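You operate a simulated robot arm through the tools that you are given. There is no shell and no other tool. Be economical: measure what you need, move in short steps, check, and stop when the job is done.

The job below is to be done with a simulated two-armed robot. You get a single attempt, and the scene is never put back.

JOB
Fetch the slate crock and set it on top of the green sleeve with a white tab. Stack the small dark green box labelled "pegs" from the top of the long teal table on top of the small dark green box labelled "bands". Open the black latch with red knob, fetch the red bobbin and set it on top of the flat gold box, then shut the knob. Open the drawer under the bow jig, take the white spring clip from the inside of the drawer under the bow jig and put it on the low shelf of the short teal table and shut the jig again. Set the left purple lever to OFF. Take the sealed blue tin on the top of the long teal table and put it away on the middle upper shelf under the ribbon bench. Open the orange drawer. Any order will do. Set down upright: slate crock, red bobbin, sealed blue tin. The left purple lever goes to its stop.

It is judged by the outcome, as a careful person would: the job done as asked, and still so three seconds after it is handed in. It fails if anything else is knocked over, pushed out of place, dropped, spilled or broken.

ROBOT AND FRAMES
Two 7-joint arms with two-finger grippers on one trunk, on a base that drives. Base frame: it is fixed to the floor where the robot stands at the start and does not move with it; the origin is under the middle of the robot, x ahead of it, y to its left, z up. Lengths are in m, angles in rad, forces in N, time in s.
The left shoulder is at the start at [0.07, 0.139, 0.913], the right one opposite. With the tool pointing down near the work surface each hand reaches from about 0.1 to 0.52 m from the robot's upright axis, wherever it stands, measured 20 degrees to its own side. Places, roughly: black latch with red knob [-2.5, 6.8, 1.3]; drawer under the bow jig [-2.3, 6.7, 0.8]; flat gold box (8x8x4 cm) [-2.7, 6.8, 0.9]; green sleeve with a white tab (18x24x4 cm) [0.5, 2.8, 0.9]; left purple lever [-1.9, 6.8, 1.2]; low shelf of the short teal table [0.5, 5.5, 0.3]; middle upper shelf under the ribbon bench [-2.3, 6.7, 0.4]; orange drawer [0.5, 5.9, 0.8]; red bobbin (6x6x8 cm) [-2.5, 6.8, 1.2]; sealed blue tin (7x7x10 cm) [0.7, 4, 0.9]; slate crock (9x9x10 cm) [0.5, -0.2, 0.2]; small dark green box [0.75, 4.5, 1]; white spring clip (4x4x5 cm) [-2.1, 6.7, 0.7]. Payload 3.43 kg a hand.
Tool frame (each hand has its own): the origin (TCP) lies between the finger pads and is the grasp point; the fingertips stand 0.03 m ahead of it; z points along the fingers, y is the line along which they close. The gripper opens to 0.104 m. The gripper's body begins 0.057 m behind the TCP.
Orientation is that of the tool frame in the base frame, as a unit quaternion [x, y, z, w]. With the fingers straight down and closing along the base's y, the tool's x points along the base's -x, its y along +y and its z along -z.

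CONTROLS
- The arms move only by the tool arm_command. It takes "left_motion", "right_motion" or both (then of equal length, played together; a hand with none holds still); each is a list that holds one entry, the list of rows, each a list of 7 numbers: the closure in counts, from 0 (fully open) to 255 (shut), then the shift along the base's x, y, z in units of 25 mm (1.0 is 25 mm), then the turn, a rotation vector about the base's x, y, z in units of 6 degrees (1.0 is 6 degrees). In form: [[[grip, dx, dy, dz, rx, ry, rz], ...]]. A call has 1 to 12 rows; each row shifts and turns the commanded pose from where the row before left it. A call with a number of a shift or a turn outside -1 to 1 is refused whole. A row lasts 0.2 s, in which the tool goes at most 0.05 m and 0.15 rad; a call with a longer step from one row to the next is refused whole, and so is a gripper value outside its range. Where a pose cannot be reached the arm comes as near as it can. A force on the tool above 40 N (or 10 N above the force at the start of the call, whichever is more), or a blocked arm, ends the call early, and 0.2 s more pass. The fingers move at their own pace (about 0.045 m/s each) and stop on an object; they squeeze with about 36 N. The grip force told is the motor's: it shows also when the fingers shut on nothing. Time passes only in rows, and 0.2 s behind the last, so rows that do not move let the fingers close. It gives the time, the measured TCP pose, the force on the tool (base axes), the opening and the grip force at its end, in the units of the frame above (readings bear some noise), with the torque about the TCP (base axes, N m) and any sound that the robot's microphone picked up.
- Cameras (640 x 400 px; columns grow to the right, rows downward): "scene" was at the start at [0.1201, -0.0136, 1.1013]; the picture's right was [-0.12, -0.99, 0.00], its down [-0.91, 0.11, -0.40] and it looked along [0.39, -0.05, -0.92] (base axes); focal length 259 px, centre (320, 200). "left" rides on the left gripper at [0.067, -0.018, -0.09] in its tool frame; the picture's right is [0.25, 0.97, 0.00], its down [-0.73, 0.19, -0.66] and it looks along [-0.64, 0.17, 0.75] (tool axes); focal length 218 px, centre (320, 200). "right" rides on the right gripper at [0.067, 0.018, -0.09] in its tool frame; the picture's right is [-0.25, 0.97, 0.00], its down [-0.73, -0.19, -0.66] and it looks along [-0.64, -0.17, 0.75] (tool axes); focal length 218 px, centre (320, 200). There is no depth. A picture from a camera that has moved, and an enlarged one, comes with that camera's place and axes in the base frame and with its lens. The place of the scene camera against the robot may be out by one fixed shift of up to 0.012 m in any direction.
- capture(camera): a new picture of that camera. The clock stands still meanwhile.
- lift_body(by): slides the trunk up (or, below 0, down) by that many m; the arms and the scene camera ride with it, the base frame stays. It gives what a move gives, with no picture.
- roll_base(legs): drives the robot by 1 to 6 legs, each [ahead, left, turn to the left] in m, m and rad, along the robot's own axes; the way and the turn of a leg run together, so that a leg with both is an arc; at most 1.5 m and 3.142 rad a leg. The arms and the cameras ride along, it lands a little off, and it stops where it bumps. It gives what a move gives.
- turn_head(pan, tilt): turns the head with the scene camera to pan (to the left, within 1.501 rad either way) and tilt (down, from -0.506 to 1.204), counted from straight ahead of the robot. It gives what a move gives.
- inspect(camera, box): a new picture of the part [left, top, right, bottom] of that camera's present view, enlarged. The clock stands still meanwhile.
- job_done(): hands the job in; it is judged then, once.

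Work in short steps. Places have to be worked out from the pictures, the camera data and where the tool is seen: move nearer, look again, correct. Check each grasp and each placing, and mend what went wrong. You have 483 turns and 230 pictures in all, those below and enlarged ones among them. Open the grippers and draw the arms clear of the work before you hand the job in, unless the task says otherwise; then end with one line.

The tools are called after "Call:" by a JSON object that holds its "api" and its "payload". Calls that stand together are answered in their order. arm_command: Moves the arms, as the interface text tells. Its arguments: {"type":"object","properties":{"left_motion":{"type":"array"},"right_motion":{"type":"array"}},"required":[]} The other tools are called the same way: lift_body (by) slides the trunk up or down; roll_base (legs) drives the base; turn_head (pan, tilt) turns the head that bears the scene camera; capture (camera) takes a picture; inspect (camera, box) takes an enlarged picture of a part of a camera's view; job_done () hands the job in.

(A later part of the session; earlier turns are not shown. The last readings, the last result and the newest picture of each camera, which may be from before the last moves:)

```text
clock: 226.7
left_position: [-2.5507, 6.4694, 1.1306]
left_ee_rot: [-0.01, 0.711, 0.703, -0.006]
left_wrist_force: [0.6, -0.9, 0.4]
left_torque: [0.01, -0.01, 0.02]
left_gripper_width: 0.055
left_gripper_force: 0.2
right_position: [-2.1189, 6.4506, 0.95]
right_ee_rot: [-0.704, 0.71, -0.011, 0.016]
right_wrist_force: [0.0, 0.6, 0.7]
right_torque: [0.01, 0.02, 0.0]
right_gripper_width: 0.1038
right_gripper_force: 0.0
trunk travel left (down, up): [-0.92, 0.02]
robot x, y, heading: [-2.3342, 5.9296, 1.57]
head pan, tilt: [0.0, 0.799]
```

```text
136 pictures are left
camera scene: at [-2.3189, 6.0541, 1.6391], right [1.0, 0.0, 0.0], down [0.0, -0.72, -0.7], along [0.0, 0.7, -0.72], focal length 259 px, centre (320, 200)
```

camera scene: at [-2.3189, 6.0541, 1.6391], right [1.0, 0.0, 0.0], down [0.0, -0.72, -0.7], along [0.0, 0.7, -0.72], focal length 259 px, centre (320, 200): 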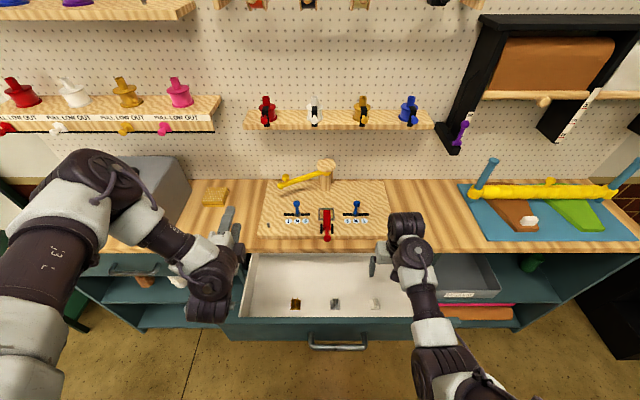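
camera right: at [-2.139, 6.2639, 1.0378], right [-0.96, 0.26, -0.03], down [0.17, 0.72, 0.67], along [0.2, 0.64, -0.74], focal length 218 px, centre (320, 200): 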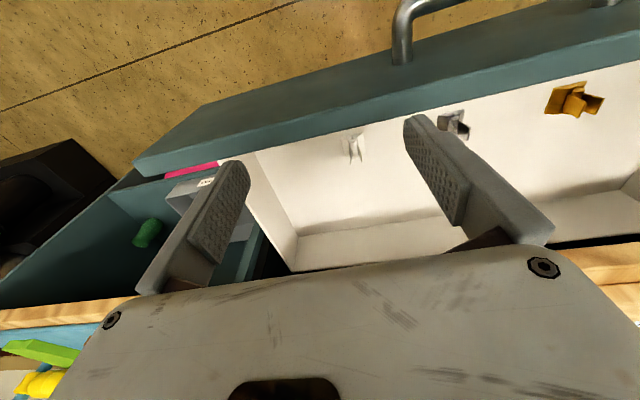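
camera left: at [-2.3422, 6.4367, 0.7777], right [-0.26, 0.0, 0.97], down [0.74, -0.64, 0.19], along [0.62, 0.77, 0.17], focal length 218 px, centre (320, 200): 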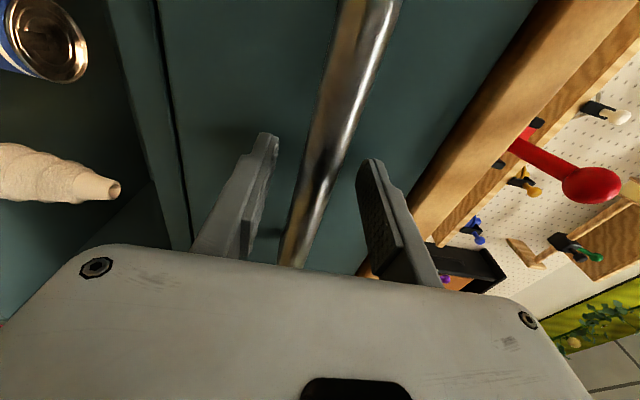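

The clip is clearly seen. Lower the trunk 0.1 m and check with the right camera.

Call:
{"api": "lift_body", "payload": {"by": -0.1}}

Call:
{"api": "capture", "payload": {"camera": "right"}}

```text
clock: 228.1
left_position: [-2.5502, 6.4716, 1.0298]
left_ee_rot: [-0.009, 0.711, 0.703, -0.006]
left_wrist_force: [-0.3, -0.1, 0.4]
left_torque: [0.02, -0.02, -0.03]
left_gripper_width: 0.055
left_gripper_force: 0.0
right_position: [-2.1173, 6.4525, 0.848]
right_ee_rot: [-0.705, 0.709, -0.011, 0.015]
right_wrist_force: [-0.4, -0.1, 0.8]
right_torque: [0.04, 0.0, -0.03]
right_gripper_width: 0.1039
right_gripper_force: 0.1
trunk travel left (down, up): [-0.82, 0.12]
robot x, y, heading: [-2.3321, 5.9335, 1.566]
head pan, tilt: [0.0, 0.799]
```

```text
135 pictures are left
camera right: at [-2.1393, 6.3849, 0.9374], right [-0.96, 0.26, -0.03], down [0.17, 0.72, 0.67], along [0.2, 0.64, -0.74], focal length 218 px, centre (320, 200)
```

right: 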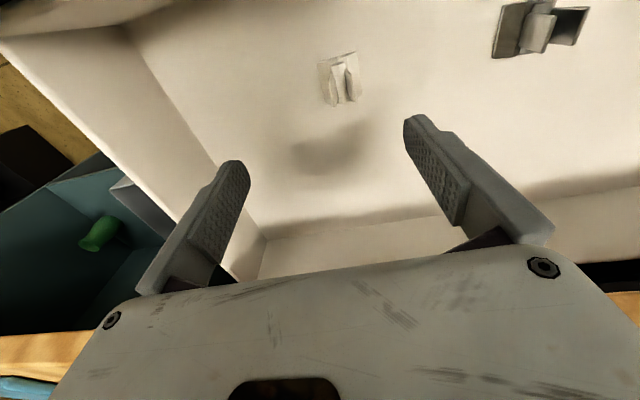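

Clip centre ≈[−2.137,6.437]. I align above it with a slight backward lean and lower halfway, then re-check.

Call:
{"api": "arm_command", "payload": {"right_motion": [[[0, -0.4, -0.3, -0.4, -0.5, 0, 0], [0, -0.4, -0.3, -0.4, -0.5, 0, 0], [0, 0, 0, -0.8, 0, 0, 0], [0, 0, 0, -0.8, 0, 0, 0], [0, 0, 0, 0, 0, 0, 0]]]}}

Call:
{"api": "capture", "payload": {"camera": "right"}}

```text
clock: 229.2
left_position: [-2.5506, 6.4714, 1.0297]
left_ee_rot: [-0.009, 0.711, 0.703, -0.006]
left_wrist_force: [0.6, 0.0, -0.4]
left_torque: [-0.03, -0.01, 0.0]
left_gripper_width: 0.0552
left_gripper_force: 0.1
right_position: [-2.138, 6.4364, 0.7881]
right_ee_rot: [-0.704, 0.708, -0.049, -0.022]
right_wrist_force: [-0.2, 0.4, -0.5]
right_torque: [-0.03, 0.01, 0.03]
right_gripper_width: 0.1042
right_gripper_force: 0.0
trunk travel left (down, up): [-0.82, 0.12]
robot x, y, heading: [-2.3287, 5.9314, 1.567]
head pan, tilt: [0.0, 0.799]
```

```text
134 pictures are left
camera right: at [-2.1598, 6.3786, 0.884], right [-0.96, 0.26, -0.06], down [0.17, 0.79, 0.59], along [0.2, 0.56, -0.81], focal length 218 px, centre (320, 200)
```

right: 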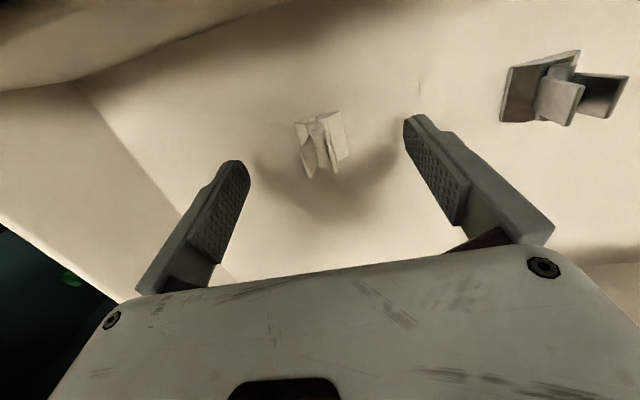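

Centre ≈[−2.133,6.443]. Trim and lower to TCP ≈0.730, then close.

Call:
{"api": "arm_command", "payload": {"right_motion": [[[0, 0.2, 0.25, -0.6, 0, 0, 0], [0, 0, 0, -0.7, 0, 0, 0], [0, 0, 0, -0.6, 0, 0, 0], [0, 0, 0, -0.4, 0, 0, 0], [0, 0, 0, 0, 0, 0, 0]]]}}

Call:
{"api": "capture", "payload": {"camera": "right"}}

```text
clock: 230.0
left_position: [-2.5508, 6.4681, 1.0315]
left_ee_rot: [-0.009, 0.711, 0.703, -0.005]
left_wrist_force: [-0.4, 0.4, 0.7]
left_torque: [0.02, 0.0, 0.02]
left_gripper_width: 0.055
left_gripper_force: 0.1
right_position: [-2.1384, 6.4528, 0.7621]
right_ee_rot: [-0.706, 0.707, -0.037, -0.013]
right_wrist_force: [-2.5, -0.7, 23.5]
right_torque: [0.14, 1.35, -0.11]
right_gripper_width: 0.1003
right_gripper_force: 0.1
trunk travel left (down, up): [-0.82, 0.12]
robot x, y, heading: [-2.3326, 5.9361, 1.57]
head pan, tilt: [0.0, 0.799]
stopped in row 3 (right hand): the force on the tool passed its limit at 53 N (the readings are from after the stop); the commanded pose is now the measured one
```

```text
133 pictures are left
camera right: at [-2.1589, 6.3924, 0.8552], right [-0.97, 0.25, -0.05], down [0.17, 0.77, 0.61], along [0.19, 0.58, -0.79], focal length 218 px, centre (320, 200)
```

right: 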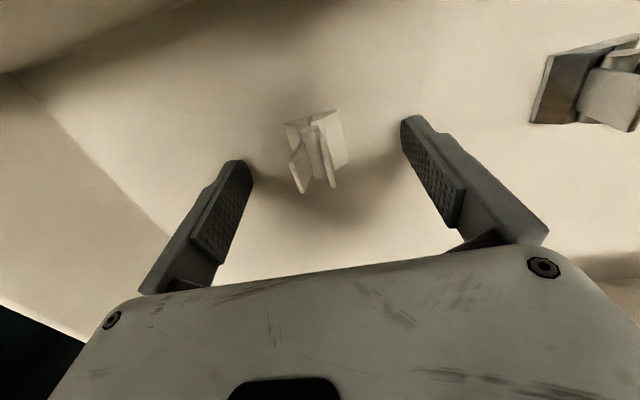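

Touched the drawer floor (z≈0.73, higher than estimated). I rise 1 cm and re-centre: clip at ≈[−2.141,6.437].

Call:
{"api": "arm_command", "payload": {"right_motion": [[[0, 0, 0, 0.5, 0, 0, 0], [0, -0.1, -0.6, 0, 0, 0, 0], [0, 0, 0, 0, 0, 0, 0]]]}}

Call:
{"api": "capture", "payload": {"camera": "right"}}

```text
clock: 230.8
left_position: [-2.5509, 6.4724, 1.0294]
left_ee_rot: [-0.009, 0.711, 0.703, -0.006]
left_wrist_force: [0.2, 0.5, -0.3]
left_torque: [0.04, 0.01, -0.04]
left_gripper_width: 0.0549
left_gripper_force: 0.1
right_position: [-2.1391, 6.437, 0.7693]
right_ee_rot: [-0.705, 0.708, -0.041, -0.018]
right_wrist_force: [-0.7, 0.3, -0.1]
right_torque: [-0.03, 0.0, -0.05]
right_gripper_width: 0.1041
right_gripper_force: 0.0
trunk travel left (down, up): [-0.82, 0.12]
robot x, y, heading: [-2.3287, 5.9312, 1.569]
head pan, tilt: [0.0, 0.799]
```

```text
132 pictures are left
camera right: at [-2.1604, 6.378, 0.8634], right [-0.97, 0.25, -0.05], down [0.17, 0.78, 0.6], along [0.19, 0.57, -0.8], focal length 218 px, centre (320, 200)
```

right: 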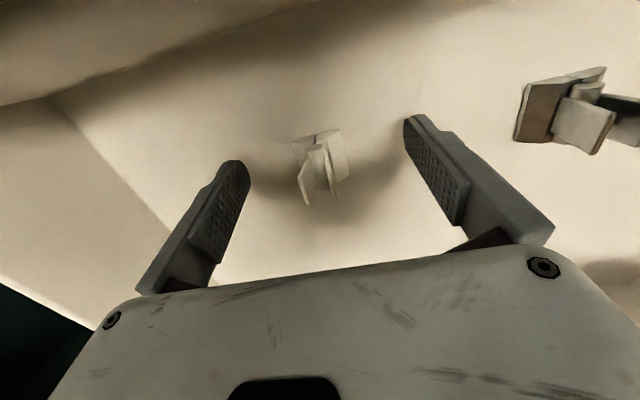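

The clip lies on the tool axis. Close gently and lift slightly.

Call:
{"api": "arm_command", "payload": {"right_motion": [[[120, 0, 0, 0, 0, 0, 0], [170, 0, 0, 0, 0, 0, 0], [220, 0, 0, 0, 0, 0, 0], [240, 0, 0, 0, 0, 0, 0], [240, 0, 0, 0, 0, 0, 0]]]}}

Call:
{"api": "arm_command", "payload": {"right_motion": [[[240, 0, 0, 0.4, 0, 0, 0], [240, 0, 0, 0.5, 0, 0, 0], [240, 0, 0, 0.5, 0, 0, 0], [240, 0, 0, 0, 0, 0, 0]]]}}

Call:
{"api": "capture", "payload": {"camera": "right"}}

```text
clock: 232.0
left_position: [-2.5514, 6.4712, 1.0302]
left_ee_rot: [-0.009, 0.711, 0.703, -0.005]
left_wrist_force: [-0.2, 1.1, -0.3]
left_torque: [-0.02, 0.0, 0.01]
left_gripper_width: 0.055
left_gripper_force: 0.0
right_position: [-2.1394, 6.4372, 0.7699]
right_ee_rot: [-0.705, 0.708, -0.04, -0.017]
right_wrist_force: [0.1, -0.7, 0.2]
right_torque: [-0.02, 0.01, 0.03]
right_gripper_width: 0.0188
right_gripper_force: 15.6
trunk travel left (down, up): [-0.82, 0.12]
robot x, y, heading: [-2.3327, 5.9313, 1.567]
head pan, tilt: [0.0, 0.799]
```

```text
clock: 233.0
left_position: [-2.5501, 6.4713, 1.0293]
left_ee_rot: [-0.009, 0.711, 0.703, -0.005]
left_wrist_force: [-0.3, -0.7, 0.0]
left_torque: [0.0, -0.02, 0.02]
left_gripper_width: 0.055
left_gripper_force: 0.0
right_position: [-2.1394, 6.4369, 0.8038]
right_ee_rot: [-0.705, 0.708, -0.041, -0.018]
right_wrist_force: [0.1, -0.7, 0.0]
right_torque: [-0.01, -0.01, 0.01]
right_gripper_width: 0.018
right_gripper_force: 36.2
trunk travel left (down, up): [-0.82, 0.12]
robot x, y, heading: [-2.3302, 5.9345, 1.576]
head pan, tilt: [0.0, 0.799]
```

```text
131 pictures are left
camera right: at [-2.1603, 6.3771, 0.8991], right [-0.97, 0.25, -0.05], down [0.17, 0.78, 0.6], along [0.19, 0.57, -0.8], focal length 218 px, centre (320, 200)
```

right: 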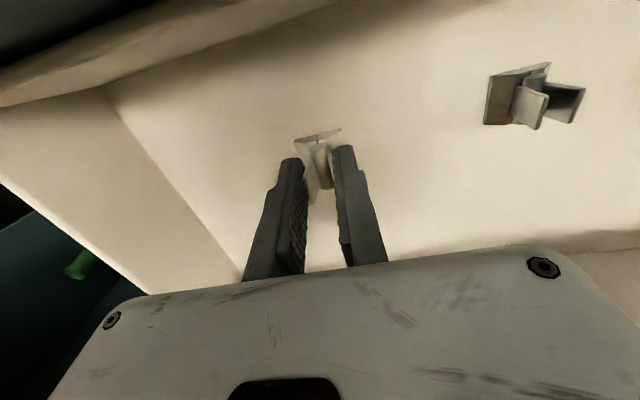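

Clip held. I raise the trunk 0.12 m and the hand a bit to lift the clip clear of the drawer.

Call:
{"api": "lift_body", "payload": {"by": 0.12}}

Call:
{"api": "arm_command", "payload": {"right_motion": [[[240, 0, 0, 0.8, 0.4, 0, 0], [240, 0, 0, 0.8, 0.4, 0, 0], [240, 0, 0, 0.4, 0.4, 0, 0], [240, 0, 0, 0, 0, 0, 0]]]}}

Call:
{"api": "capture", "payload": {"camera": "right"}}

Call:
{"api": "capture", "payload": {"camera": "scene"}}

```text
clock: 234.5
left_position: [-2.5507, 6.4722, 1.1492]
left_ee_rot: [-0.009, 0.712, 0.702, -0.005]
left_wrist_force: [0.2, -0.6, 0.0]
left_torque: [0.0, 0.05, -0.01]
left_gripper_width: 0.0551
left_gripper_force: 0.0
right_position: [-2.1394, 6.4363, 0.9245]
right_ee_rot: [-0.706, 0.707, -0.041, -0.017]
right_wrist_force: [0.1, -0.7, -0.2]
right_torque: [0.01, 0.02, -0.03]
right_gripper_width: 0.018
right_gripper_force: 36.2
trunk travel left (down, up): [-0.94, 0.0]
robot x, y, heading: [-2.3281, 5.9347, 1.568]
head pan, tilt: [0.0, 0.799]
```

```text
clock: 235.5
left_position: [-2.5514, 6.4716, 1.1481]
left_ee_rot: [-0.01, 0.711, 0.703, -0.006]
left_wrist_force: [1.1, -0.9, 0.9]
left_torque: [-0.02, 0.02, -0.03]
left_gripper_width: 0.055
left_gripper_force: 0.0
right_position: [-2.1404, 6.4361, 0.9753]
right_ee_rot: [-0.705, 0.709, 0.005, 0.029]
right_wrist_force: [0.6, 0.0, 0.0]
right_torque: [0.01, 0.0, -0.01]
right_gripper_width: 0.018
right_gripper_force: 35.7
trunk travel left (down, up): [-0.94, 0.0]
robot x, y, heading: [-2.3287, 5.9337, 1.57]
head pan, tilt: [0.0, 0.799]
```

```text
130 pictures are left
camera right: at [-2.1612, 6.3658, 1.0607], right [-0.97, 0.26, -0.02], down [0.17, 0.7, 0.7], along [0.19, 0.67, -0.72], focal length 218 px, centre (320, 200)
```

right: 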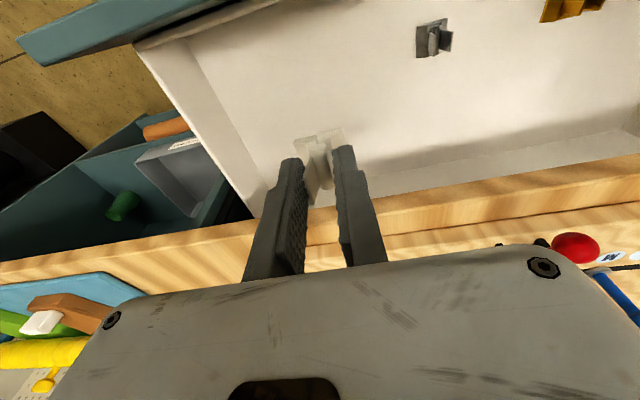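

```text
129 pictures are left
camera scene: at [-2.319, 6.0573, 1.6587], right [1.0, 0.0, 0.0], down [0.0, -0.72, -0.7], along [0.0, 0.7, -0.72], focal length 259 px, centre (320, 200)
```

scene: 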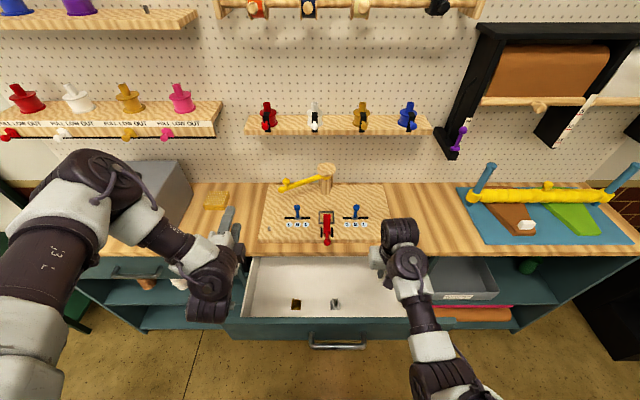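

Clip held clear, other clips undisturbed. I back off, lower the left hand to push height (z≈0.825), close it, and tuck the right hand back.

Call:
{"api": "roll_base", "payload": {"legs": [[-0.36, 0, 0]]}}

Call:
{"api": "lift_body", "payload": {"by": -0.2}}

Call:
{"api": "arm_command", "payload": {"left_motion": [[[200, 0.6, 0, -0.8, 0, 0, 0], [255, 0.6, 0, -0.8, 0, 0, 0], [255, 0.6, 0, -0.8, 0, 0, 0], [255, 0.6, 0, -0.8, 0, 0, 0], [255, 0.6, 0, -0.8, 0, 0, 0], [255, 0.6, 0, -0.8, 0, 0, 0], [255, 0, 0, -0.1, 0, 0, 0], [255, 0, 0, 0, 0, 0, 0]]], "right_motion": [[[240, 0, -0.6, 0, 0, 0, 0], [240, 0, -0.6, 0, 0, 0, 0], [240, 0, -0.6, 0, 0, 0, 0], [240, 0, -0.6, 0, 0, 0, 0], [240, 0, -0.6, 0, 0, 0, 0], [240, 0, -0.6, 0, 0, 0, 0], [240, 0, 0, 0, 0, 0, 0], [240, 0, 0, 0, 0, 0, 0]]]}}

Call:
{"api": "capture", "payload": {"camera": "left"}}

```text
clock: 237.8
left_position: [-2.5512, 6.1153, 1.1478]
left_ee_rot: [-0.009, 0.712, 0.702, -0.006]
left_wrist_force: [0.0, 0.1, 0.2]
left_torque: [0.02, -0.01, 0.03]
left_gripper_width: 0.0549
left_gripper_force: 0.1
right_position: [-2.1402, 6.0784, 0.9734]
right_ee_rot: [-0.704, 0.71, 0.004, 0.027]
right_wrist_force: [-0.6, -0.1, -0.9]
right_torque: [-0.02, 0.05, -0.02]
right_gripper_width: 0.0176
right_gripper_force: 35.8
trunk travel left (down, up): [-0.94, 0.0]
robot x, y, heading: [-2.3312, 5.5708, 1.572]
head pan, tilt: [0.0, 0.799]
```

```text
clock: 240.0
left_position: [-2.5497, 6.1121, 0.9504]
left_ee_rot: [-0.009, 0.711, 0.703, -0.006]
left_wrist_force: [0.5, 0.2, -0.6]
left_torque: [0.02, -0.03, 0.01]
left_gripper_width: 0.0552
left_gripper_force: 0.0
right_position: [-2.141, 6.0775, 0.7748]
right_ee_rot: [-0.704, 0.709, 0.004, 0.028]
right_wrist_force: [0.5, 0.1, -1.4]
right_torque: [0.02, 0.02, 0.0]
right_gripper_width: 0.0179
right_gripper_force: 35.9
trunk travel left (down, up): [-0.74, 0.2]
robot x, y, heading: [-2.3342, 5.5744, 1.569]
head pan, tilt: [0.0, 0.799]
```

```text
clock: 241.8
left_position: [-2.4591, 6.1113, 0.826]
left_ee_rot: [-0.009, 0.711, 0.703, -0.006]
left_wrist_force: [-0.3, 0.1, 0.1]
left_torque: [-0.01, 0.01, 0.0]
left_gripper_width: 0.0
left_gripper_force: 35.0
right_position: [-2.141, 5.986, 0.7743]
right_ee_rot: [-0.704, 0.709, 0.004, 0.028]
right_wrist_force: [-0.2, -0.3, -0.1]
right_torque: [0.04, 0.01, 0.0]
right_gripper_width: 0.0178
right_gripper_force: 35.9
trunk travel left (down, up): [-0.74, 0.2]
robot x, y, heading: [-2.329, 5.5733, 1.566]
head pan, tilt: [0.0, 0.799]
```

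```text
128 pictures are left
camera left: at [-2.5261, 6.0209, 0.8118], right [-0.26, 0.01, 0.97], down [0.74, -0.64, 0.2], along [0.62, 0.77, 0.16], focal length 218 px, centre (320, 200)
```

left: 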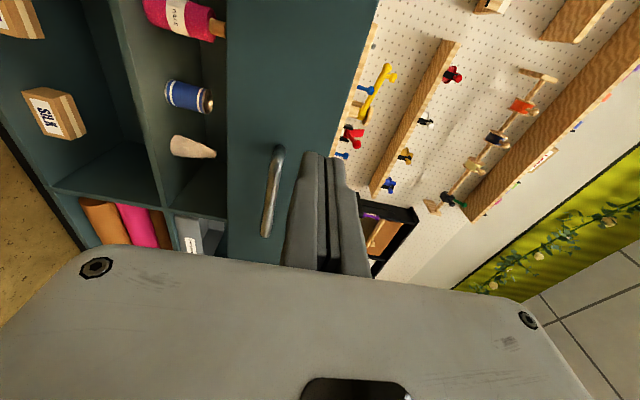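

Shift base right 0.18 m so the closed fist meets the panel above the handle, then drive forward to push the drawer shut.

Call:
{"api": "roll_base", "payload": {"legs": [[0, -0.18, 0.003], [0.4, 0, 0]]}}

Call:
{"api": "capture", "payload": {"camera": "scene"}}

```text
clock: 245.3
left_position: [-2.2863, 6.5115, 0.8276]
left_ee_rot: [-0.01, 0.712, 0.702, -0.006]
left_wrist_force: [0.0, -0.1, -0.3]
left_torque: [0.01, 0.01, 0.0]
left_gripper_width: 0.0
left_gripper_force: 34.8
right_position: [-1.9667, 6.3872, 0.7732]
right_ee_rot: [-0.705, 0.708, 0.005, 0.028]
right_wrist_force: [-0.2, 0.8, -0.5]
right_torque: [0.0, -0.01, 0.0]
right_gripper_width: 0.0177
right_gripper_force: 36.4
trunk travel left (down, up): [-0.74, 0.2]
robot x, y, heading: [-2.1561, 5.9736, 1.577]
head pan, tilt: [0.0, 0.799]
```

```text
127 pictures are left
camera scene: at [-2.1434, 6.0969, 1.4588], right [1.0, 0.0, 0.0], down [0.0, -0.72, -0.7], along [0.0, 0.7, -0.72], focal length 259 px, centre (320, 200)
```

scene: 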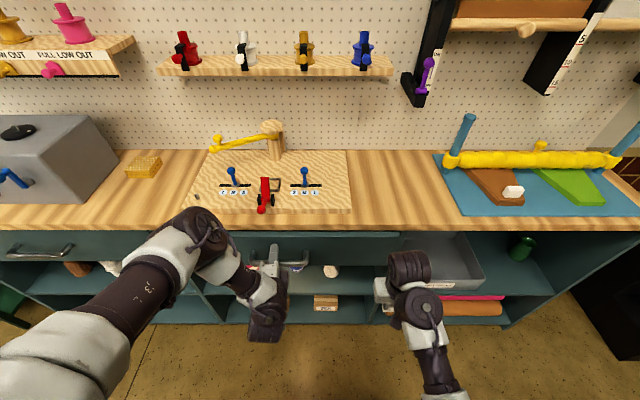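

Nearly shut. Push the last ~4 cm.

Call:
{"api": "roll_base", "payload": {"legs": [[0.045, 0, 0]]}}

Call:
{"api": "inspect", "payload": {"camera": "scene", "box": [180, 190, 420, 330]}}

```text
clock: 246.3
left_position: [-2.2856, 6.5394, 0.8262]
left_ee_rot: [-0.008, 0.711, 0.703, -0.004]
left_wrist_force: [-0.9, -7.1, 2.9]
left_torque: [0.12, -0.07, -0.04]
left_gripper_width: 0.0
left_gripper_force: 34.6
right_position: [-1.9666, 6.4204, 0.7747]
right_ee_rot: [-0.706, 0.708, 0.004, 0.028]
right_wrist_force: [0.3, -0.1, -0.3]
right_torque: [0.01, -0.01, 0.03]
right_gripper_width: 0.0181
right_gripper_force: 36.2
trunk travel left (down, up): [-0.74, 0.2]
robot x, y, heading: [-2.1532, 6.0093, 1.575]
head pan, tilt: [0.0, 0.799]
stopped in leg 1: the force on the tool passed its limit at 299 N (the readings are from after the stop); the commanded pose is now the measured one
```

```text
2.67 times, centred on (300, 260) of scene
camera zoom: at [-2.1438, 6.1311, 1.4589], right [1.0, 0.0, 0.0], down [0.0, -0.72, -0.7], along [0.0, 0.7, -0.72], focal length 690 px, centre (373, 40)
```

zoom: 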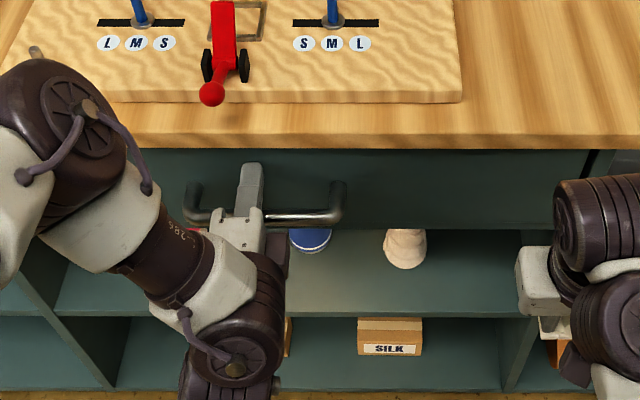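

Drawer is shut. I back off 0.35 m and look at the lever and latch closely.

Call:
{"api": "roll_base", "payload": {"legs": [[-0.35, 0, 0]]}}

Call:
{"api": "turn_head", "payload": {"pan": 0.0, "tilt": 0.3}}

Call:
{"api": "capture", "payload": {"camera": "scene"}}

```text
clock: 248.6
left_position: [-2.2845, 6.1907, 0.8273]
left_ee_rot: [-0.008, 0.711, 0.704, -0.004]
left_wrist_force: [0.0, 1.2, 0.6]
left_torque: [0.01, 0.04, 0.0]
left_gripper_width: 0.0
left_gripper_force: 35.1
right_position: [-1.9657, 6.0733, 0.774]
right_ee_rot: [-0.705, 0.709, 0.004, 0.028]
right_wrist_force: [-0.6, -0.5, -0.7]
right_torque: [-0.01, 0.0, 0.01]
right_gripper_width: 0.0175
right_gripper_force: 36.2
trunk travel left (down, up): [-0.74, 0.2]
robot x, y, heading: [-2.1562, 5.6593, 1.576]
head pan, tilt: [0.0, 0.799]
```

```text
clock: 249.5
left_position: [-2.2847, 6.191, 0.8265]
left_ee_rot: [-0.007, 0.71, 0.704, -0.003]
left_wrist_force: [0.2, 0.6, 0.2]
left_torque: [0.01, 0.05, 0.03]
left_gripper_width: 0.0
left_gripper_force: 35.4
right_position: [-1.9649, 6.0723, 0.7743]
right_ee_rot: [-0.705, 0.708, 0.004, 0.028]
right_wrist_force: [-0.7, -0.2, -1.1]
right_torque: [-0.02, 0.04, 0.01]
right_gripper_width: 0.0179
right_gripper_force: 36.0
trunk travel left (down, up): [-0.74, 0.2]
robot x, y, heading: [-2.1536, 5.6586, 1.572]
head pan, tilt: [0.0, 0.3]
```

```text
125 pictures are left
camera scene: at [-2.1428, 5.7956, 1.503], right [1.0, 0.0, 0.0], down [0.0, -0.3, -0.95], along [0.0, 0.95, -0.3], focal length 259 px, centre (320, 200)
```

scene: 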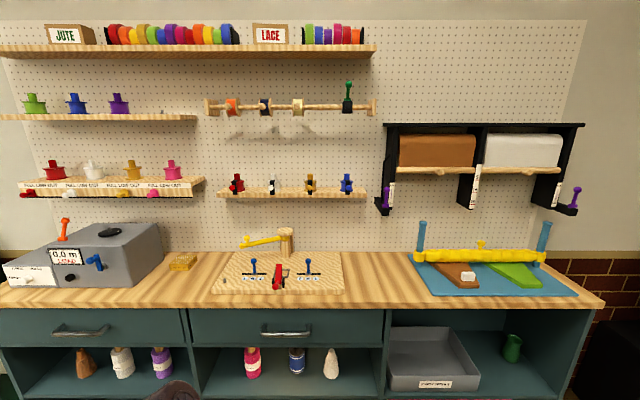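

Call:
{"api": "inspect", "payload": {"camera": "scene", "box": [360, 160, 420, 220]}}

Call:
{"api": "inspect", "payload": {"camera": "scene", "box": [210, 160, 300, 220]}}

```text
6.67 times, centred on (390, 190) of scene
camera zoom: at [-2.1428, 5.7956, 1.503], right [1.0, 0.0, 0.0], down [0.0, -0.3, -0.95], along [0.0, 0.95, -0.3], focal length 1726 px, centre (-147, 267)
```

zoom: 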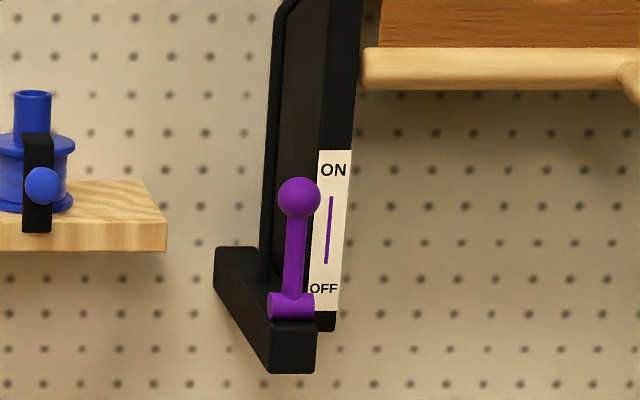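

```text
6.67 times, centred on (255, 190) of scene
camera zoom: at [-2.1428, 5.7956, 1.503], right [1.0, 0.0, 0.0], down [0.0, -0.3, -0.95], along [0.0, 0.95, -0.3], focal length 1726 px, centre (753, 267)
```

zoom: 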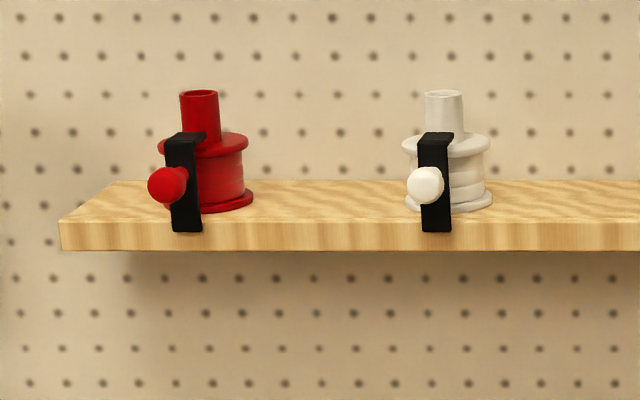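

The strap latch hooks over the bobbin; the red knob at ≈[−2.468,6.72,1.258] sticks forward. The lever stands up at ON, pivoting about a horizontal axis. First the latch: raise trunk and left hand to knob height and line up.

Call:
{"api": "lift_body", "payload": {"by": 0.2}}

Call:
{"api": "arm_command", "payload": {"left_motion": [[[120, 0, 0, 1, 0, 0, 0], [120, 0, 0, 1, 0, 0, 0], [120, 0, 0, 1, 0, 0, 0], [120, 0, 0, 1, 0, 0, 0], [120, 0, 0, 1, 0, 0, 0], [120, 0, 0, 1, 0, 0, 0], [120, 0, 0, 1, 0, 0, 0], [120, 0, 0, 1, 0, 0, 0], [120, 0, 0, 1, 0, 0, 0], [120, 0, 0, 0, 0, 0, 0]]]}}

Call:
{"api": "roll_base", "payload": {"legs": [[0, 0.19, -0.003], [0.25, 0, 0]]}}

Call:
{"api": "capture", "payload": {"camera": "left"}}

```text
clock: 251.7
left_position: [-2.2854, 6.1917, 1.0271]
left_ee_rot: [-0.008, 0.711, 0.704, -0.003]
left_wrist_force: [-0.7, -0.3, -0.3]
left_torque: [0.01, -0.02, 0.03]
left_gripper_width: 0.0001
left_gripper_force: 35.0
right_position: [-1.9649, 6.0718, 0.9749]
right_ee_rot: [-0.705, 0.708, 0.004, 0.028]
right_wrist_force: [0.9, 0.0, -0.5]
right_torque: [-0.02, 0.01, -0.03]
right_gripper_width: 0.0179
right_gripper_force: 35.9
trunk travel left (down, up): [-0.94, 0.0]
robot x, y, heading: [-2.1523, 5.6587, 1.57]
head pan, tilt: [0.0, 0.3]
```

```text
clock: 253.9
left_position: [-2.283, 6.1913, 1.2498]
left_ee_rot: [-0.007, 0.711, 0.703, -0.003]
left_wrist_force: [-0.2, 0.6, 0.4]
left_torque: [0.0, 0.02, 0.03]
left_gripper_width: 0.0552
left_gripper_force: 0.1
right_position: [-1.9643, 6.0724, 0.9747]
right_ee_rot: [-0.705, 0.708, 0.005, 0.028]
right_wrist_force: [0.2, -0.6, -0.8]
right_torque: [-0.01, 0.0, 0.04]
right_gripper_width: 0.0177
right_gripper_force: 35.8
trunk travel left (down, up): [-0.94, 0.0]
robot x, y, heading: [-2.1543, 5.6596, 1.571]
head pan, tilt: [0.0, 0.3]
```

```text
clock: 256.8
left_position: [-2.4736, 6.439, 1.2524]
left_ee_rot: [-0.007, 0.71, 0.704, -0.002]
left_wrist_force: [-0.3, -0.4, -1.2]
left_torque: [0.0, 0.01, 0.0]
left_gripper_width: 0.0546
left_gripper_force: 0.0
right_position: [-2.1556, 6.3191, 0.9755]
right_ee_rot: [-0.705, 0.709, 0.005, 0.028]
right_wrist_force: [0.1, -0.6, 0.0]
right_torque: [0.04, 0.03, 0.0]
right_gripper_width: 0.0177
right_gripper_force: 35.9
trunk travel left (down, up): [-0.94, 0.0]
robot x, y, heading: [-2.3496, 5.9033, 1.572]
head pan, tilt: [0.0, 0.3]
```

```text
122 pictures are left
camera left: at [-2.54, 6.349, 1.2358], right [-0.26, 0.01, 0.97], down [0.74, -0.65, 0.2], along [0.62, 0.76, 0.16], focal length 218 px, centre (320, 200)
```

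left: 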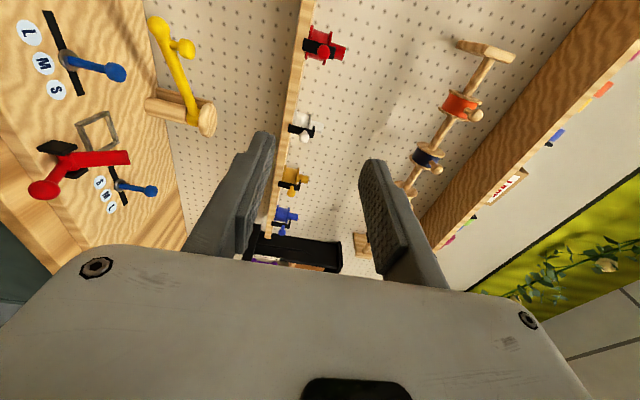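

Zoom in on the red latch with the left camera.

Call:
{"api": "inspect", "payload": {"camera": "left", "box": [270, 10, 370, 150]}}

```text
2.86 times, centred on (320, 80) of left
camera zoom: at [-2.54, 6.349, 1.2358], right [-0.26, 0.01, 0.97], down [0.74, -0.65, 0.2], along [0.62, 0.76, 0.16], focal length 624 px, centre (320, 543)
```

zoom: 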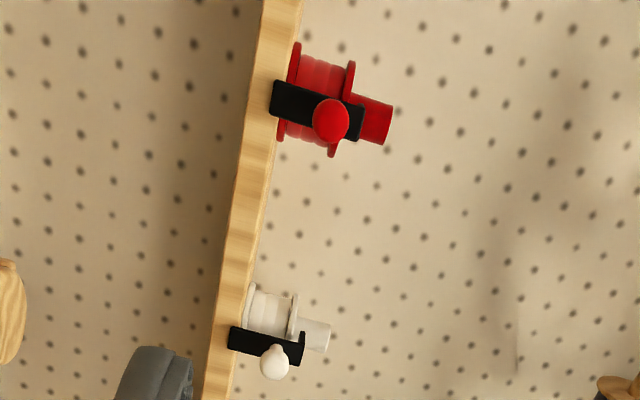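

Two-view fix: knob ≈[−2.498,6.79,1.247]. Before moving in, I raise and pitch the right hand (with clip) so it passes above the jig.

Call:
{"api": "arm_command", "payload": {"right_motion": [[[240, 0.5, 0, 0, 1, 0, 0], [240, 0.5, 0, 0.5, 1, 0, 0], [240, 0.5, 0, 0.9, 1, 0, 0], [240, 0.5, 0, 0.9, 1, 0, 0], [240, 0.5, 0, 0.9, 1, 0, 0], [240, 0.5, 0, 0.9, 1, 0, 0], [240, 0.5, 0, 0.9, 1, 0, 0], [240, 0.5, 0, 0.9, 1, 0, 0], [240, 0, 0, 0.9, 0, 0, 0], [240, 0, 0, 0, 0, 0, 0]]]}}

Call:
{"api": "capture", "payload": {"camera": "right"}}

```text
clock: 258.9
left_position: [-2.4744, 6.441, 1.2507]
left_ee_rot: [-0.006, 0.711, 0.703, -0.004]
left_wrist_force: [-0.2, -0.9, 0.6]
left_torque: [-0.05, -0.01, -0.01]
left_gripper_width: 0.0548
left_gripper_force: 0.0
right_position: [-1.998, 6.3171, 1.1583]
right_ee_rot: [0.655, -0.622, -0.228, -0.364]
right_wrist_force: [-0.8, 0.3, 0.2]
right_torque: [0.01, 0.01, -0.01]
right_gripper_width: 0.0178
right_gripper_force: 35.9
trunk travel left (down, up): [-0.94, 0.0]
robot x, y, heading: [-2.3453, 5.9058, 1.573]
head pan, tilt: [0.0, 0.3]
stopped in row 10 (right hand): the arm was blocked; the commanded pose is now the measured one
```

```text
120 pictures are left
camera right: at [-2.0207, 6.2066, 1.1613], right [-0.98, 0.2, 0.0], down [0.0, -0.03, 1.0], along [0.2, 0.98, 0.04], focal length 218 px, centre (320, 200)
```

right: 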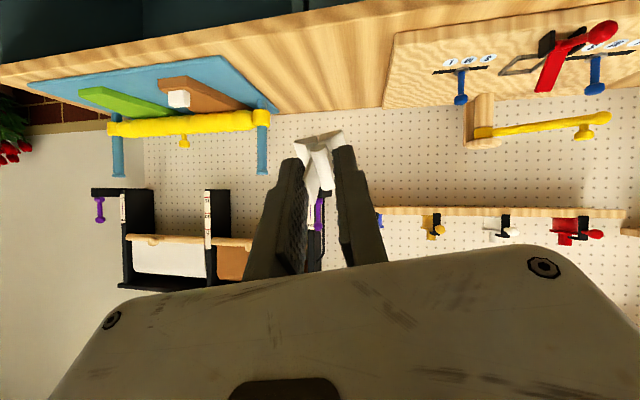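

Right hand is clear at z 1.16, clip still held. Now drive forward 0.25 m toward the knob with a slight left shift and look.

Call:
{"api": "roll_base", "payload": {"legs": [[0.25, 0.025, -0.003]]}}

Call:
{"api": "capture", "payload": {"camera": "left"}}

Call:
{"api": "capture", "payload": {"camera": "scene"}}

```text
clock: 260.8
left_position: [-2.4944, 6.6884, 1.2525]
left_ee_rot: [-0.006, 0.71, 0.704, -0.002]
left_wrist_force: [0.2, 0.7, 0.1]
left_torque: [-0.03, -0.02, -0.01]
left_gripper_width: 0.0548
left_gripper_force: 0.0
right_position: [-2.0205, 6.5618, 1.1582]
right_ee_rot: [0.652, -0.623, -0.228, -0.366]
right_wrist_force: [-0.5, -0.8, -0.3]
right_torque: [-0.02, -0.01, 0.0]
right_gripper_width: 0.0179
right_gripper_force: 35.7
trunk travel left (down, up): [-0.94, 0.0]
robot x, y, heading: [-2.3689, 6.1589, 1.563]
head pan, tilt: [0.0, 0.3]
```

```text
119 pictures are left
camera left: at [-2.562, 6.5981, 1.2359], right [-0.26, 0.01, 0.97], down [0.73, -0.65, 0.2], along [0.63, 0.76, 0.16], focal length 218 px, centre (320, 200)
```

left: 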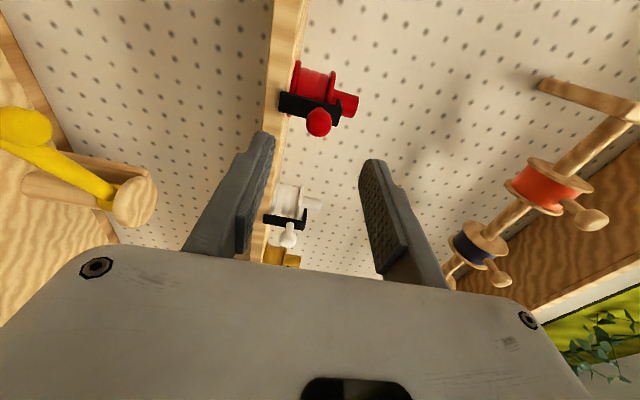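

```text
118 pictures are left
camera scene: at [-2.3567, 6.2904, 1.7035], right [1.0, 0.0, 0.0], down [0.0, -0.29, -0.96], along [0.0, 0.96, -0.29], focal length 259 px, centre (320, 200)
```

scene: 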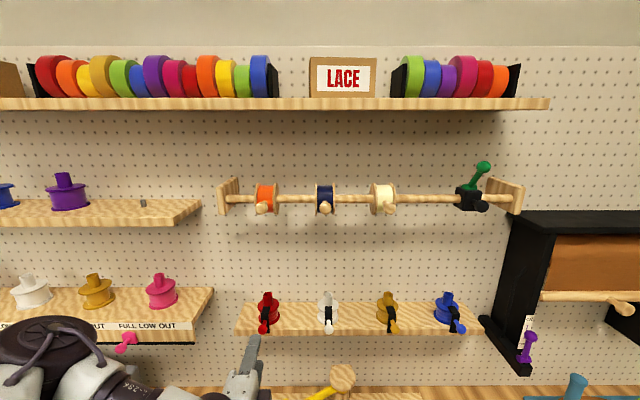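

Knob ≈[−2.501,6.762,1.250]. I advance the left hand 6.5 cm onto it.

Call:
{"api": "arm_command", "payload": {"left_motion": [[[120, -0.3, 0.6, -0.1, 0, 0, 0], [120, 0, 0.6, 0, 0, 0, 0], [120, 0, 0.6, 0, 0, 0, 0], [120, 0, 0.6, 0, 0, 0, 0], [120, 0, 0.2, 0, 0, 0, 0], [120, 0, 0, 0, 0, 0, 0]]]}}

Call:
{"api": "capture", "payload": {"camera": "left"}}

```text
clock: 262.2
left_position: [-2.5038, 6.756, 1.2479]
left_ee_rot: [-0.005, 0.711, 0.703, -0.002]
left_wrist_force: [0.4, 1.0, 0.0]
left_torque: [0.03, 0.01, -0.01]
left_gripper_width: 0.0549
left_gripper_force: 0.1
right_position: [-2.0208, 6.5646, 1.1581]
right_ee_rot: [0.653, -0.623, -0.227, -0.365]
right_wrist_force: [-0.3, 0.1, 0.0]
right_torque: [-0.06, 0.01, 0.01]
right_gripper_width: 0.0178
right_gripper_force: 35.7
trunk travel left (down, up): [-0.94, 0.0]
robot x, y, heading: [-2.3701, 6.1591, 1.567]
head pan, tilt: [0.0, 0.3]
```

```text
117 pictures are left
camera left: at [-2.5698, 6.6658, 1.232], right [-0.26, 0.01, 0.97], down [0.73, -0.65, 0.2], along [0.63, 0.76, 0.16], focal length 218 px, centre (320, 200)
```

left: 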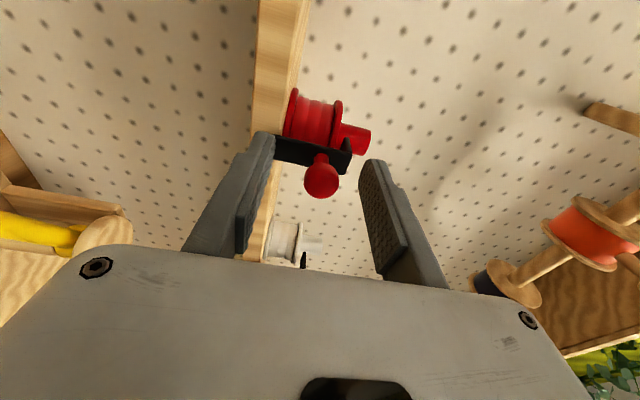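

The knob is at the TCP. Close on it, then pull gently toward me and down in small increments, watching forces.

Call:
{"api": "arm_command", "payload": {"left_motion": [[[200, 0, 0, 0, 0, 0, 0], [240, 0, 0, 0, 0, 0, 0], [240, 0, 0, 0, 0, 0, 0], [240, 0, 0, 0, 0, 0, 0]]]}}

Call:
{"api": "arm_command", "payload": {"left_motion": [[[240, 0, -0.2, -0.1, 0, 0, 0], [240, 0, -0.2, -0.2, 0, 0, 0], [240, 0, 0, 0, 0, 0, 0]]]}}

Call:
{"api": "capture", "payload": {"camera": "left"}}

```text
clock: 263.2
left_position: [-2.502, 6.7549, 1.25]
left_ee_rot: [-0.006, 0.71, 0.704, -0.002]
left_wrist_force: [0.4, 2.2, 9.2]
left_torque: [0.46, -0.02, -0.3]
left_gripper_width: 0.0199
left_gripper_force: 44.7
right_position: [-2.0198, 6.5653, 1.1576]
right_ee_rot: [0.653, -0.623, -0.228, -0.366]
right_wrist_force: [0.0, 0.0, 0.2]
right_torque: [-0.01, 0.0, 0.01]
right_gripper_width: 0.0177
right_gripper_force: 36.0
trunk travel left (down, up): [-0.94, 0.0]
robot x, y, heading: [-2.369, 6.1563, 1.567]
head pan, tilt: [0.0, 0.3]
```

```text
clock: 264.0
left_position: [-2.5024, 6.7445, 1.2406]
left_ee_rot: [-0.006, 0.711, 0.703, -0.002]
left_wrist_force: [-0.4, 2.1, 10.6]
left_torque: [0.64, -0.03, 0.31]
left_gripper_width: 0.0229
left_gripper_force: 45.8
right_position: [-2.0199, 6.5637, 1.1594]
right_ee_rot: [0.653, -0.623, -0.227, -0.365]
right_wrist_force: [1.2, -0.5, -0.2]
right_torque: [-0.01, 0.0, 0.01]
right_gripper_width: 0.018
right_gripper_force: 36.5
trunk travel left (down, up): [-0.94, 0.0]
robot x, y, heading: [-2.3691, 6.1595, 1.567]
head pan, tilt: [0.0, 0.3]
```

```text
116 pictures are left
camera left: at [-2.5692, 6.6544, 1.2251], right [-0.26, 0.01, 0.97], down [0.73, -0.65, 0.2], along [0.63, 0.76, 0.16], focal length 218 px, centre (320, 200)
```

left: 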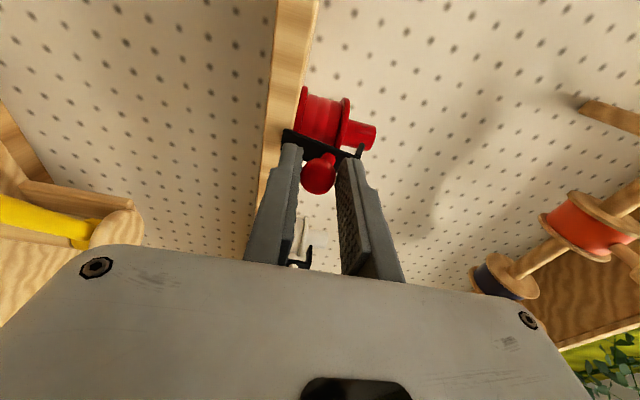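

The strap is starting to swing out (forces low). Continue along the arc.

Call:
{"api": "arm_command", "payload": {"left_motion": [[[240, 0, -0.25, -0.2, 0, 0, 0], [240, 0, -0.2, -0.3, 0, 0, 0], [240, 0, -0.1, -0.4, 0, 0, 0], [240, 0, 0, 0, 0, 0, 0]]]}}

Call:
{"api": "capture", "payload": {"camera": "left"}}

```text
clock: 265.0
left_position: [-2.5026, 6.7289, 1.2146]
left_ee_rot: [-0.002, 0.714, 0.701, -0.002]
left_wrist_force: [1.9, -14.0, -11.8]
left_torque: [-0.8, 0.39, 0.46]
left_gripper_width: 0.0186
left_gripper_force: 44.9
right_position: [-2.021, 6.5619, 1.1583]
right_ee_rot: [0.653, -0.623, -0.228, -0.366]
right_wrist_force: [-0.4, -0.7, -0.7]
right_torque: [-0.04, 0.01, -0.02]
right_gripper_width: 0.0177
right_gripper_force: 36.1
trunk travel left (down, up): [-0.94, 0.0]
robot x, y, heading: [-2.369, 6.1545, 1.571]
head pan, tilt: [0.0, 0.3]
```

```text
115 pictures are left
camera left: at [-2.5696, 6.6386, 1.2005], right [-0.25, 0.02, 0.97], down [0.73, -0.65, 0.2], along [0.63, 0.76, 0.15], focal length 218 px, centre (320, 200)
```

left: 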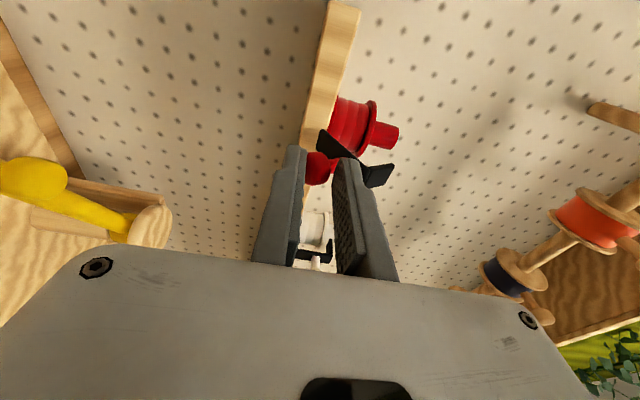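

Strap has swung ~45°. Continue down with slight pull.

Call:
{"api": "arm_command", "payload": {"left_motion": [[[240, 0, -0.2, -0.4, 0, 0, 0], [240, 0, 0, -0.5, 0, 0, 0], [240, 0, 0, 0, 0, 0, 0]]]}}

Call:
{"api": "capture", "payload": {"camera": "left"}}

```text
clock: 265.8
left_position: [-2.5032, 6.7302, 1.1956]
left_ee_rot: [-0.005, 0.711, 0.704, -0.002]
left_wrist_force: [2.0, 9.3, 4.4]
left_torque: [0.11, 0.11, 0.31]
left_gripper_width: 0.0145
left_gripper_force: 44.0
right_position: [-2.0196, 6.5666, 1.1574]
right_ee_rot: [0.653, -0.624, -0.227, -0.364]
right_wrist_force: [0.6, -0.2, -0.3]
right_torque: [-0.01, -0.01, -0.01]
right_gripper_width: 0.0179
right_gripper_force: 36.3
trunk travel left (down, up): [-0.94, 0.0]
robot x, y, heading: [-2.3712, 6.1564, 1.565]
head pan, tilt: [0.0, 0.3]
```

```text
114 pictures are left
camera left: at [-2.5693, 6.6393, 1.1802], right [-0.26, 0.01, 0.97], down [0.74, -0.65, 0.2], along [0.63, 0.76, 0.16], focal length 218 px, centre (320, 200)
```

left: 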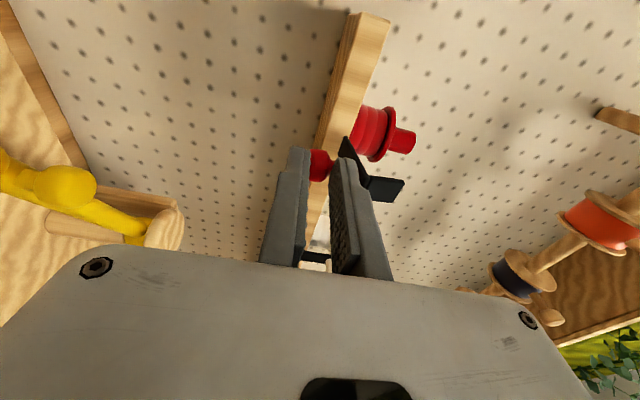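

The strap is around 65°. Push it further down, the upper finger now pressing the strap.

Call:
{"api": "arm_command", "payload": {"left_motion": [[[240, 0, 0.1, -0.4, 0, 0, 0], [240, 0, 0.1, -0.4, 0, 0, 0], [240, 0, 0.1, -0.3, 0, 0, 0], [240, 0, 0, 0, 0, 0, 0]]]}}

Call:
{"api": "capture", "payload": {"camera": "left"}}

```text
clock: 266.4
left_position: [-2.503, 6.733, 1.1863]
left_ee_rot: [-0.009, 0.702, 0.712, 0.0]
left_wrist_force: [-0.9, -6.2, 7.3]
left_torque: [0.22, -0.01, 0.45]
left_gripper_width: 0.0142
left_gripper_force: 44.5
right_position: [-2.0202, 6.5614, 1.159]
right_ee_rot: [0.653, -0.622, -0.228, -0.366]
right_wrist_force: [0.4, 1.2, -1.4]
right_torque: [-0.02, 0.0, -0.02]
right_gripper_width: 0.0179
right_gripper_force: 36.2
trunk travel left (down, up): [-0.94, 0.0]
robot x, y, heading: [-2.3724, 6.158, 1.568]
head pan, tilt: [0.0, 0.3]
stopped in row 3 (left hand): the force on the tool passed its limit at 46 N (the readings are from after the stop); the commanded pose is now the measured one
```

```text
113 pictures are left
camera left: at [-2.5689, 6.6429, 1.1681], right [-0.26, -0.02, 0.96], down [0.74, -0.65, 0.19], along [0.62, 0.76, 0.19], focal length 218 px, centre (320, 200)
```

left: 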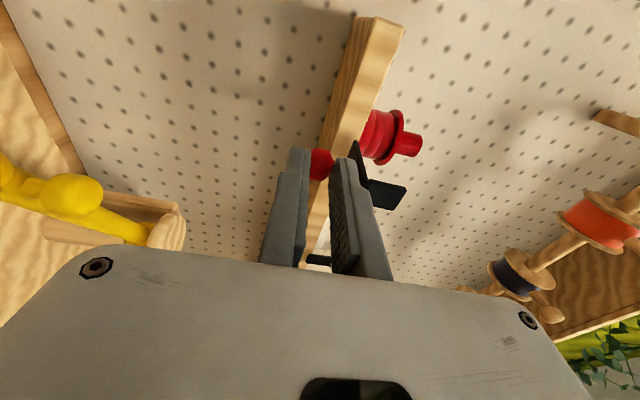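

Likely at its open stop (strap horizontal). Release and back off to check.

Call:
{"api": "arm_command", "payload": {"left_motion": [[[150, 0, 0, 0, 0, 0, 0], [130, 0, 0, 0, 0, 0, 0], [130, 0, -0.5, 0, 0, 0, 0], [130, 0, -0.8, 0, 0, 0, 0], [130, 0, -0.8, 0, 0, 0, 0], [130, 0, -0.8, 0, 0, 0, 0], [130, 0, 0, 0, 0, 0, 0]]]}}

Call:
{"api": "capture", "payload": {"camera": "left"}}

Call:
{"api": "inspect", "payload": {"camera": "scene", "box": [220, 270, 350, 351]}}

```text
clock: 268.0
left_position: [-2.5032, 6.6934, 1.1839]
left_ee_rot: [-0.007, 0.704, 0.711, 0.0]
left_wrist_force: [-1.1, -0.3, -0.4]
left_torque: [0.02, -0.01, -0.05]
left_gripper_width: 0.0511
left_gripper_force: 0.1
left hand out of reach, approached as far as the arm can: row 5, 6
right_position: [-2.0211, 6.5648, 1.1592]
right_ee_rot: [0.654, -0.623, -0.226, -0.365]
right_wrist_force: [0.0, -0.7, 0.6]
right_torque: [-0.01, -0.01, -0.02]
right_gripper_width: 0.0177
right_gripper_force: 36.2
trunk travel left (down, up): [-0.94, 0.0]
robot x, y, heading: [-2.3678, 6.1598, 1.571]
head pan, tilt: [0.0, 0.3]
```

```text
112 pictures are left
camera left: at [-2.5691, 6.6031, 1.1658], right [-0.26, -0.01, 0.96], down [0.74, -0.65, 0.19], along [0.62, 0.76, 0.18], focal length 218 px, centre (320, 200)
```

left: 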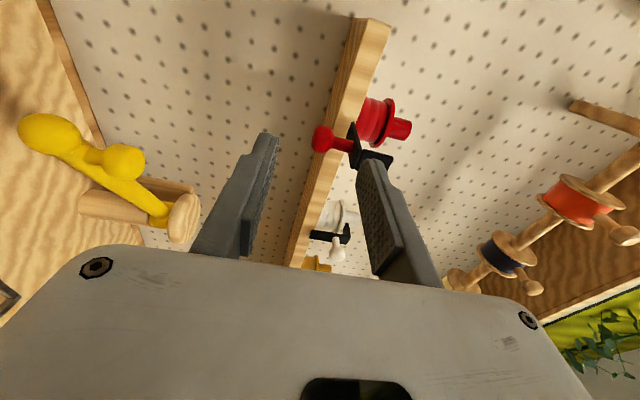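

```text
4.92 times, centred on (285, 310) of scene
camera zoom: at [-2.358, 6.2937, 1.7031], right [1.0, 0.0, 0.0], down [0.0, -0.3, -0.96], along [0.0, 0.96, -0.3], focal length 1274 px, centre (492, -344)
```

zoom: 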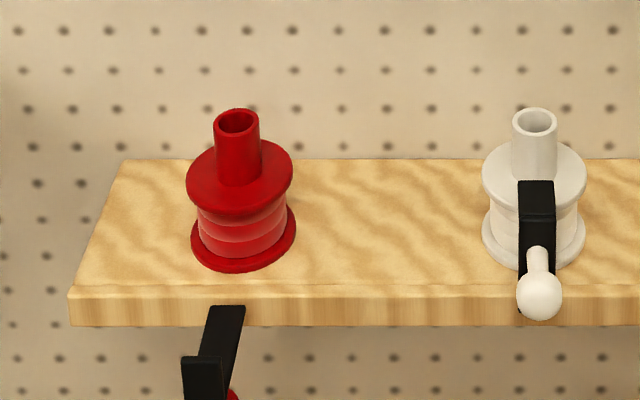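

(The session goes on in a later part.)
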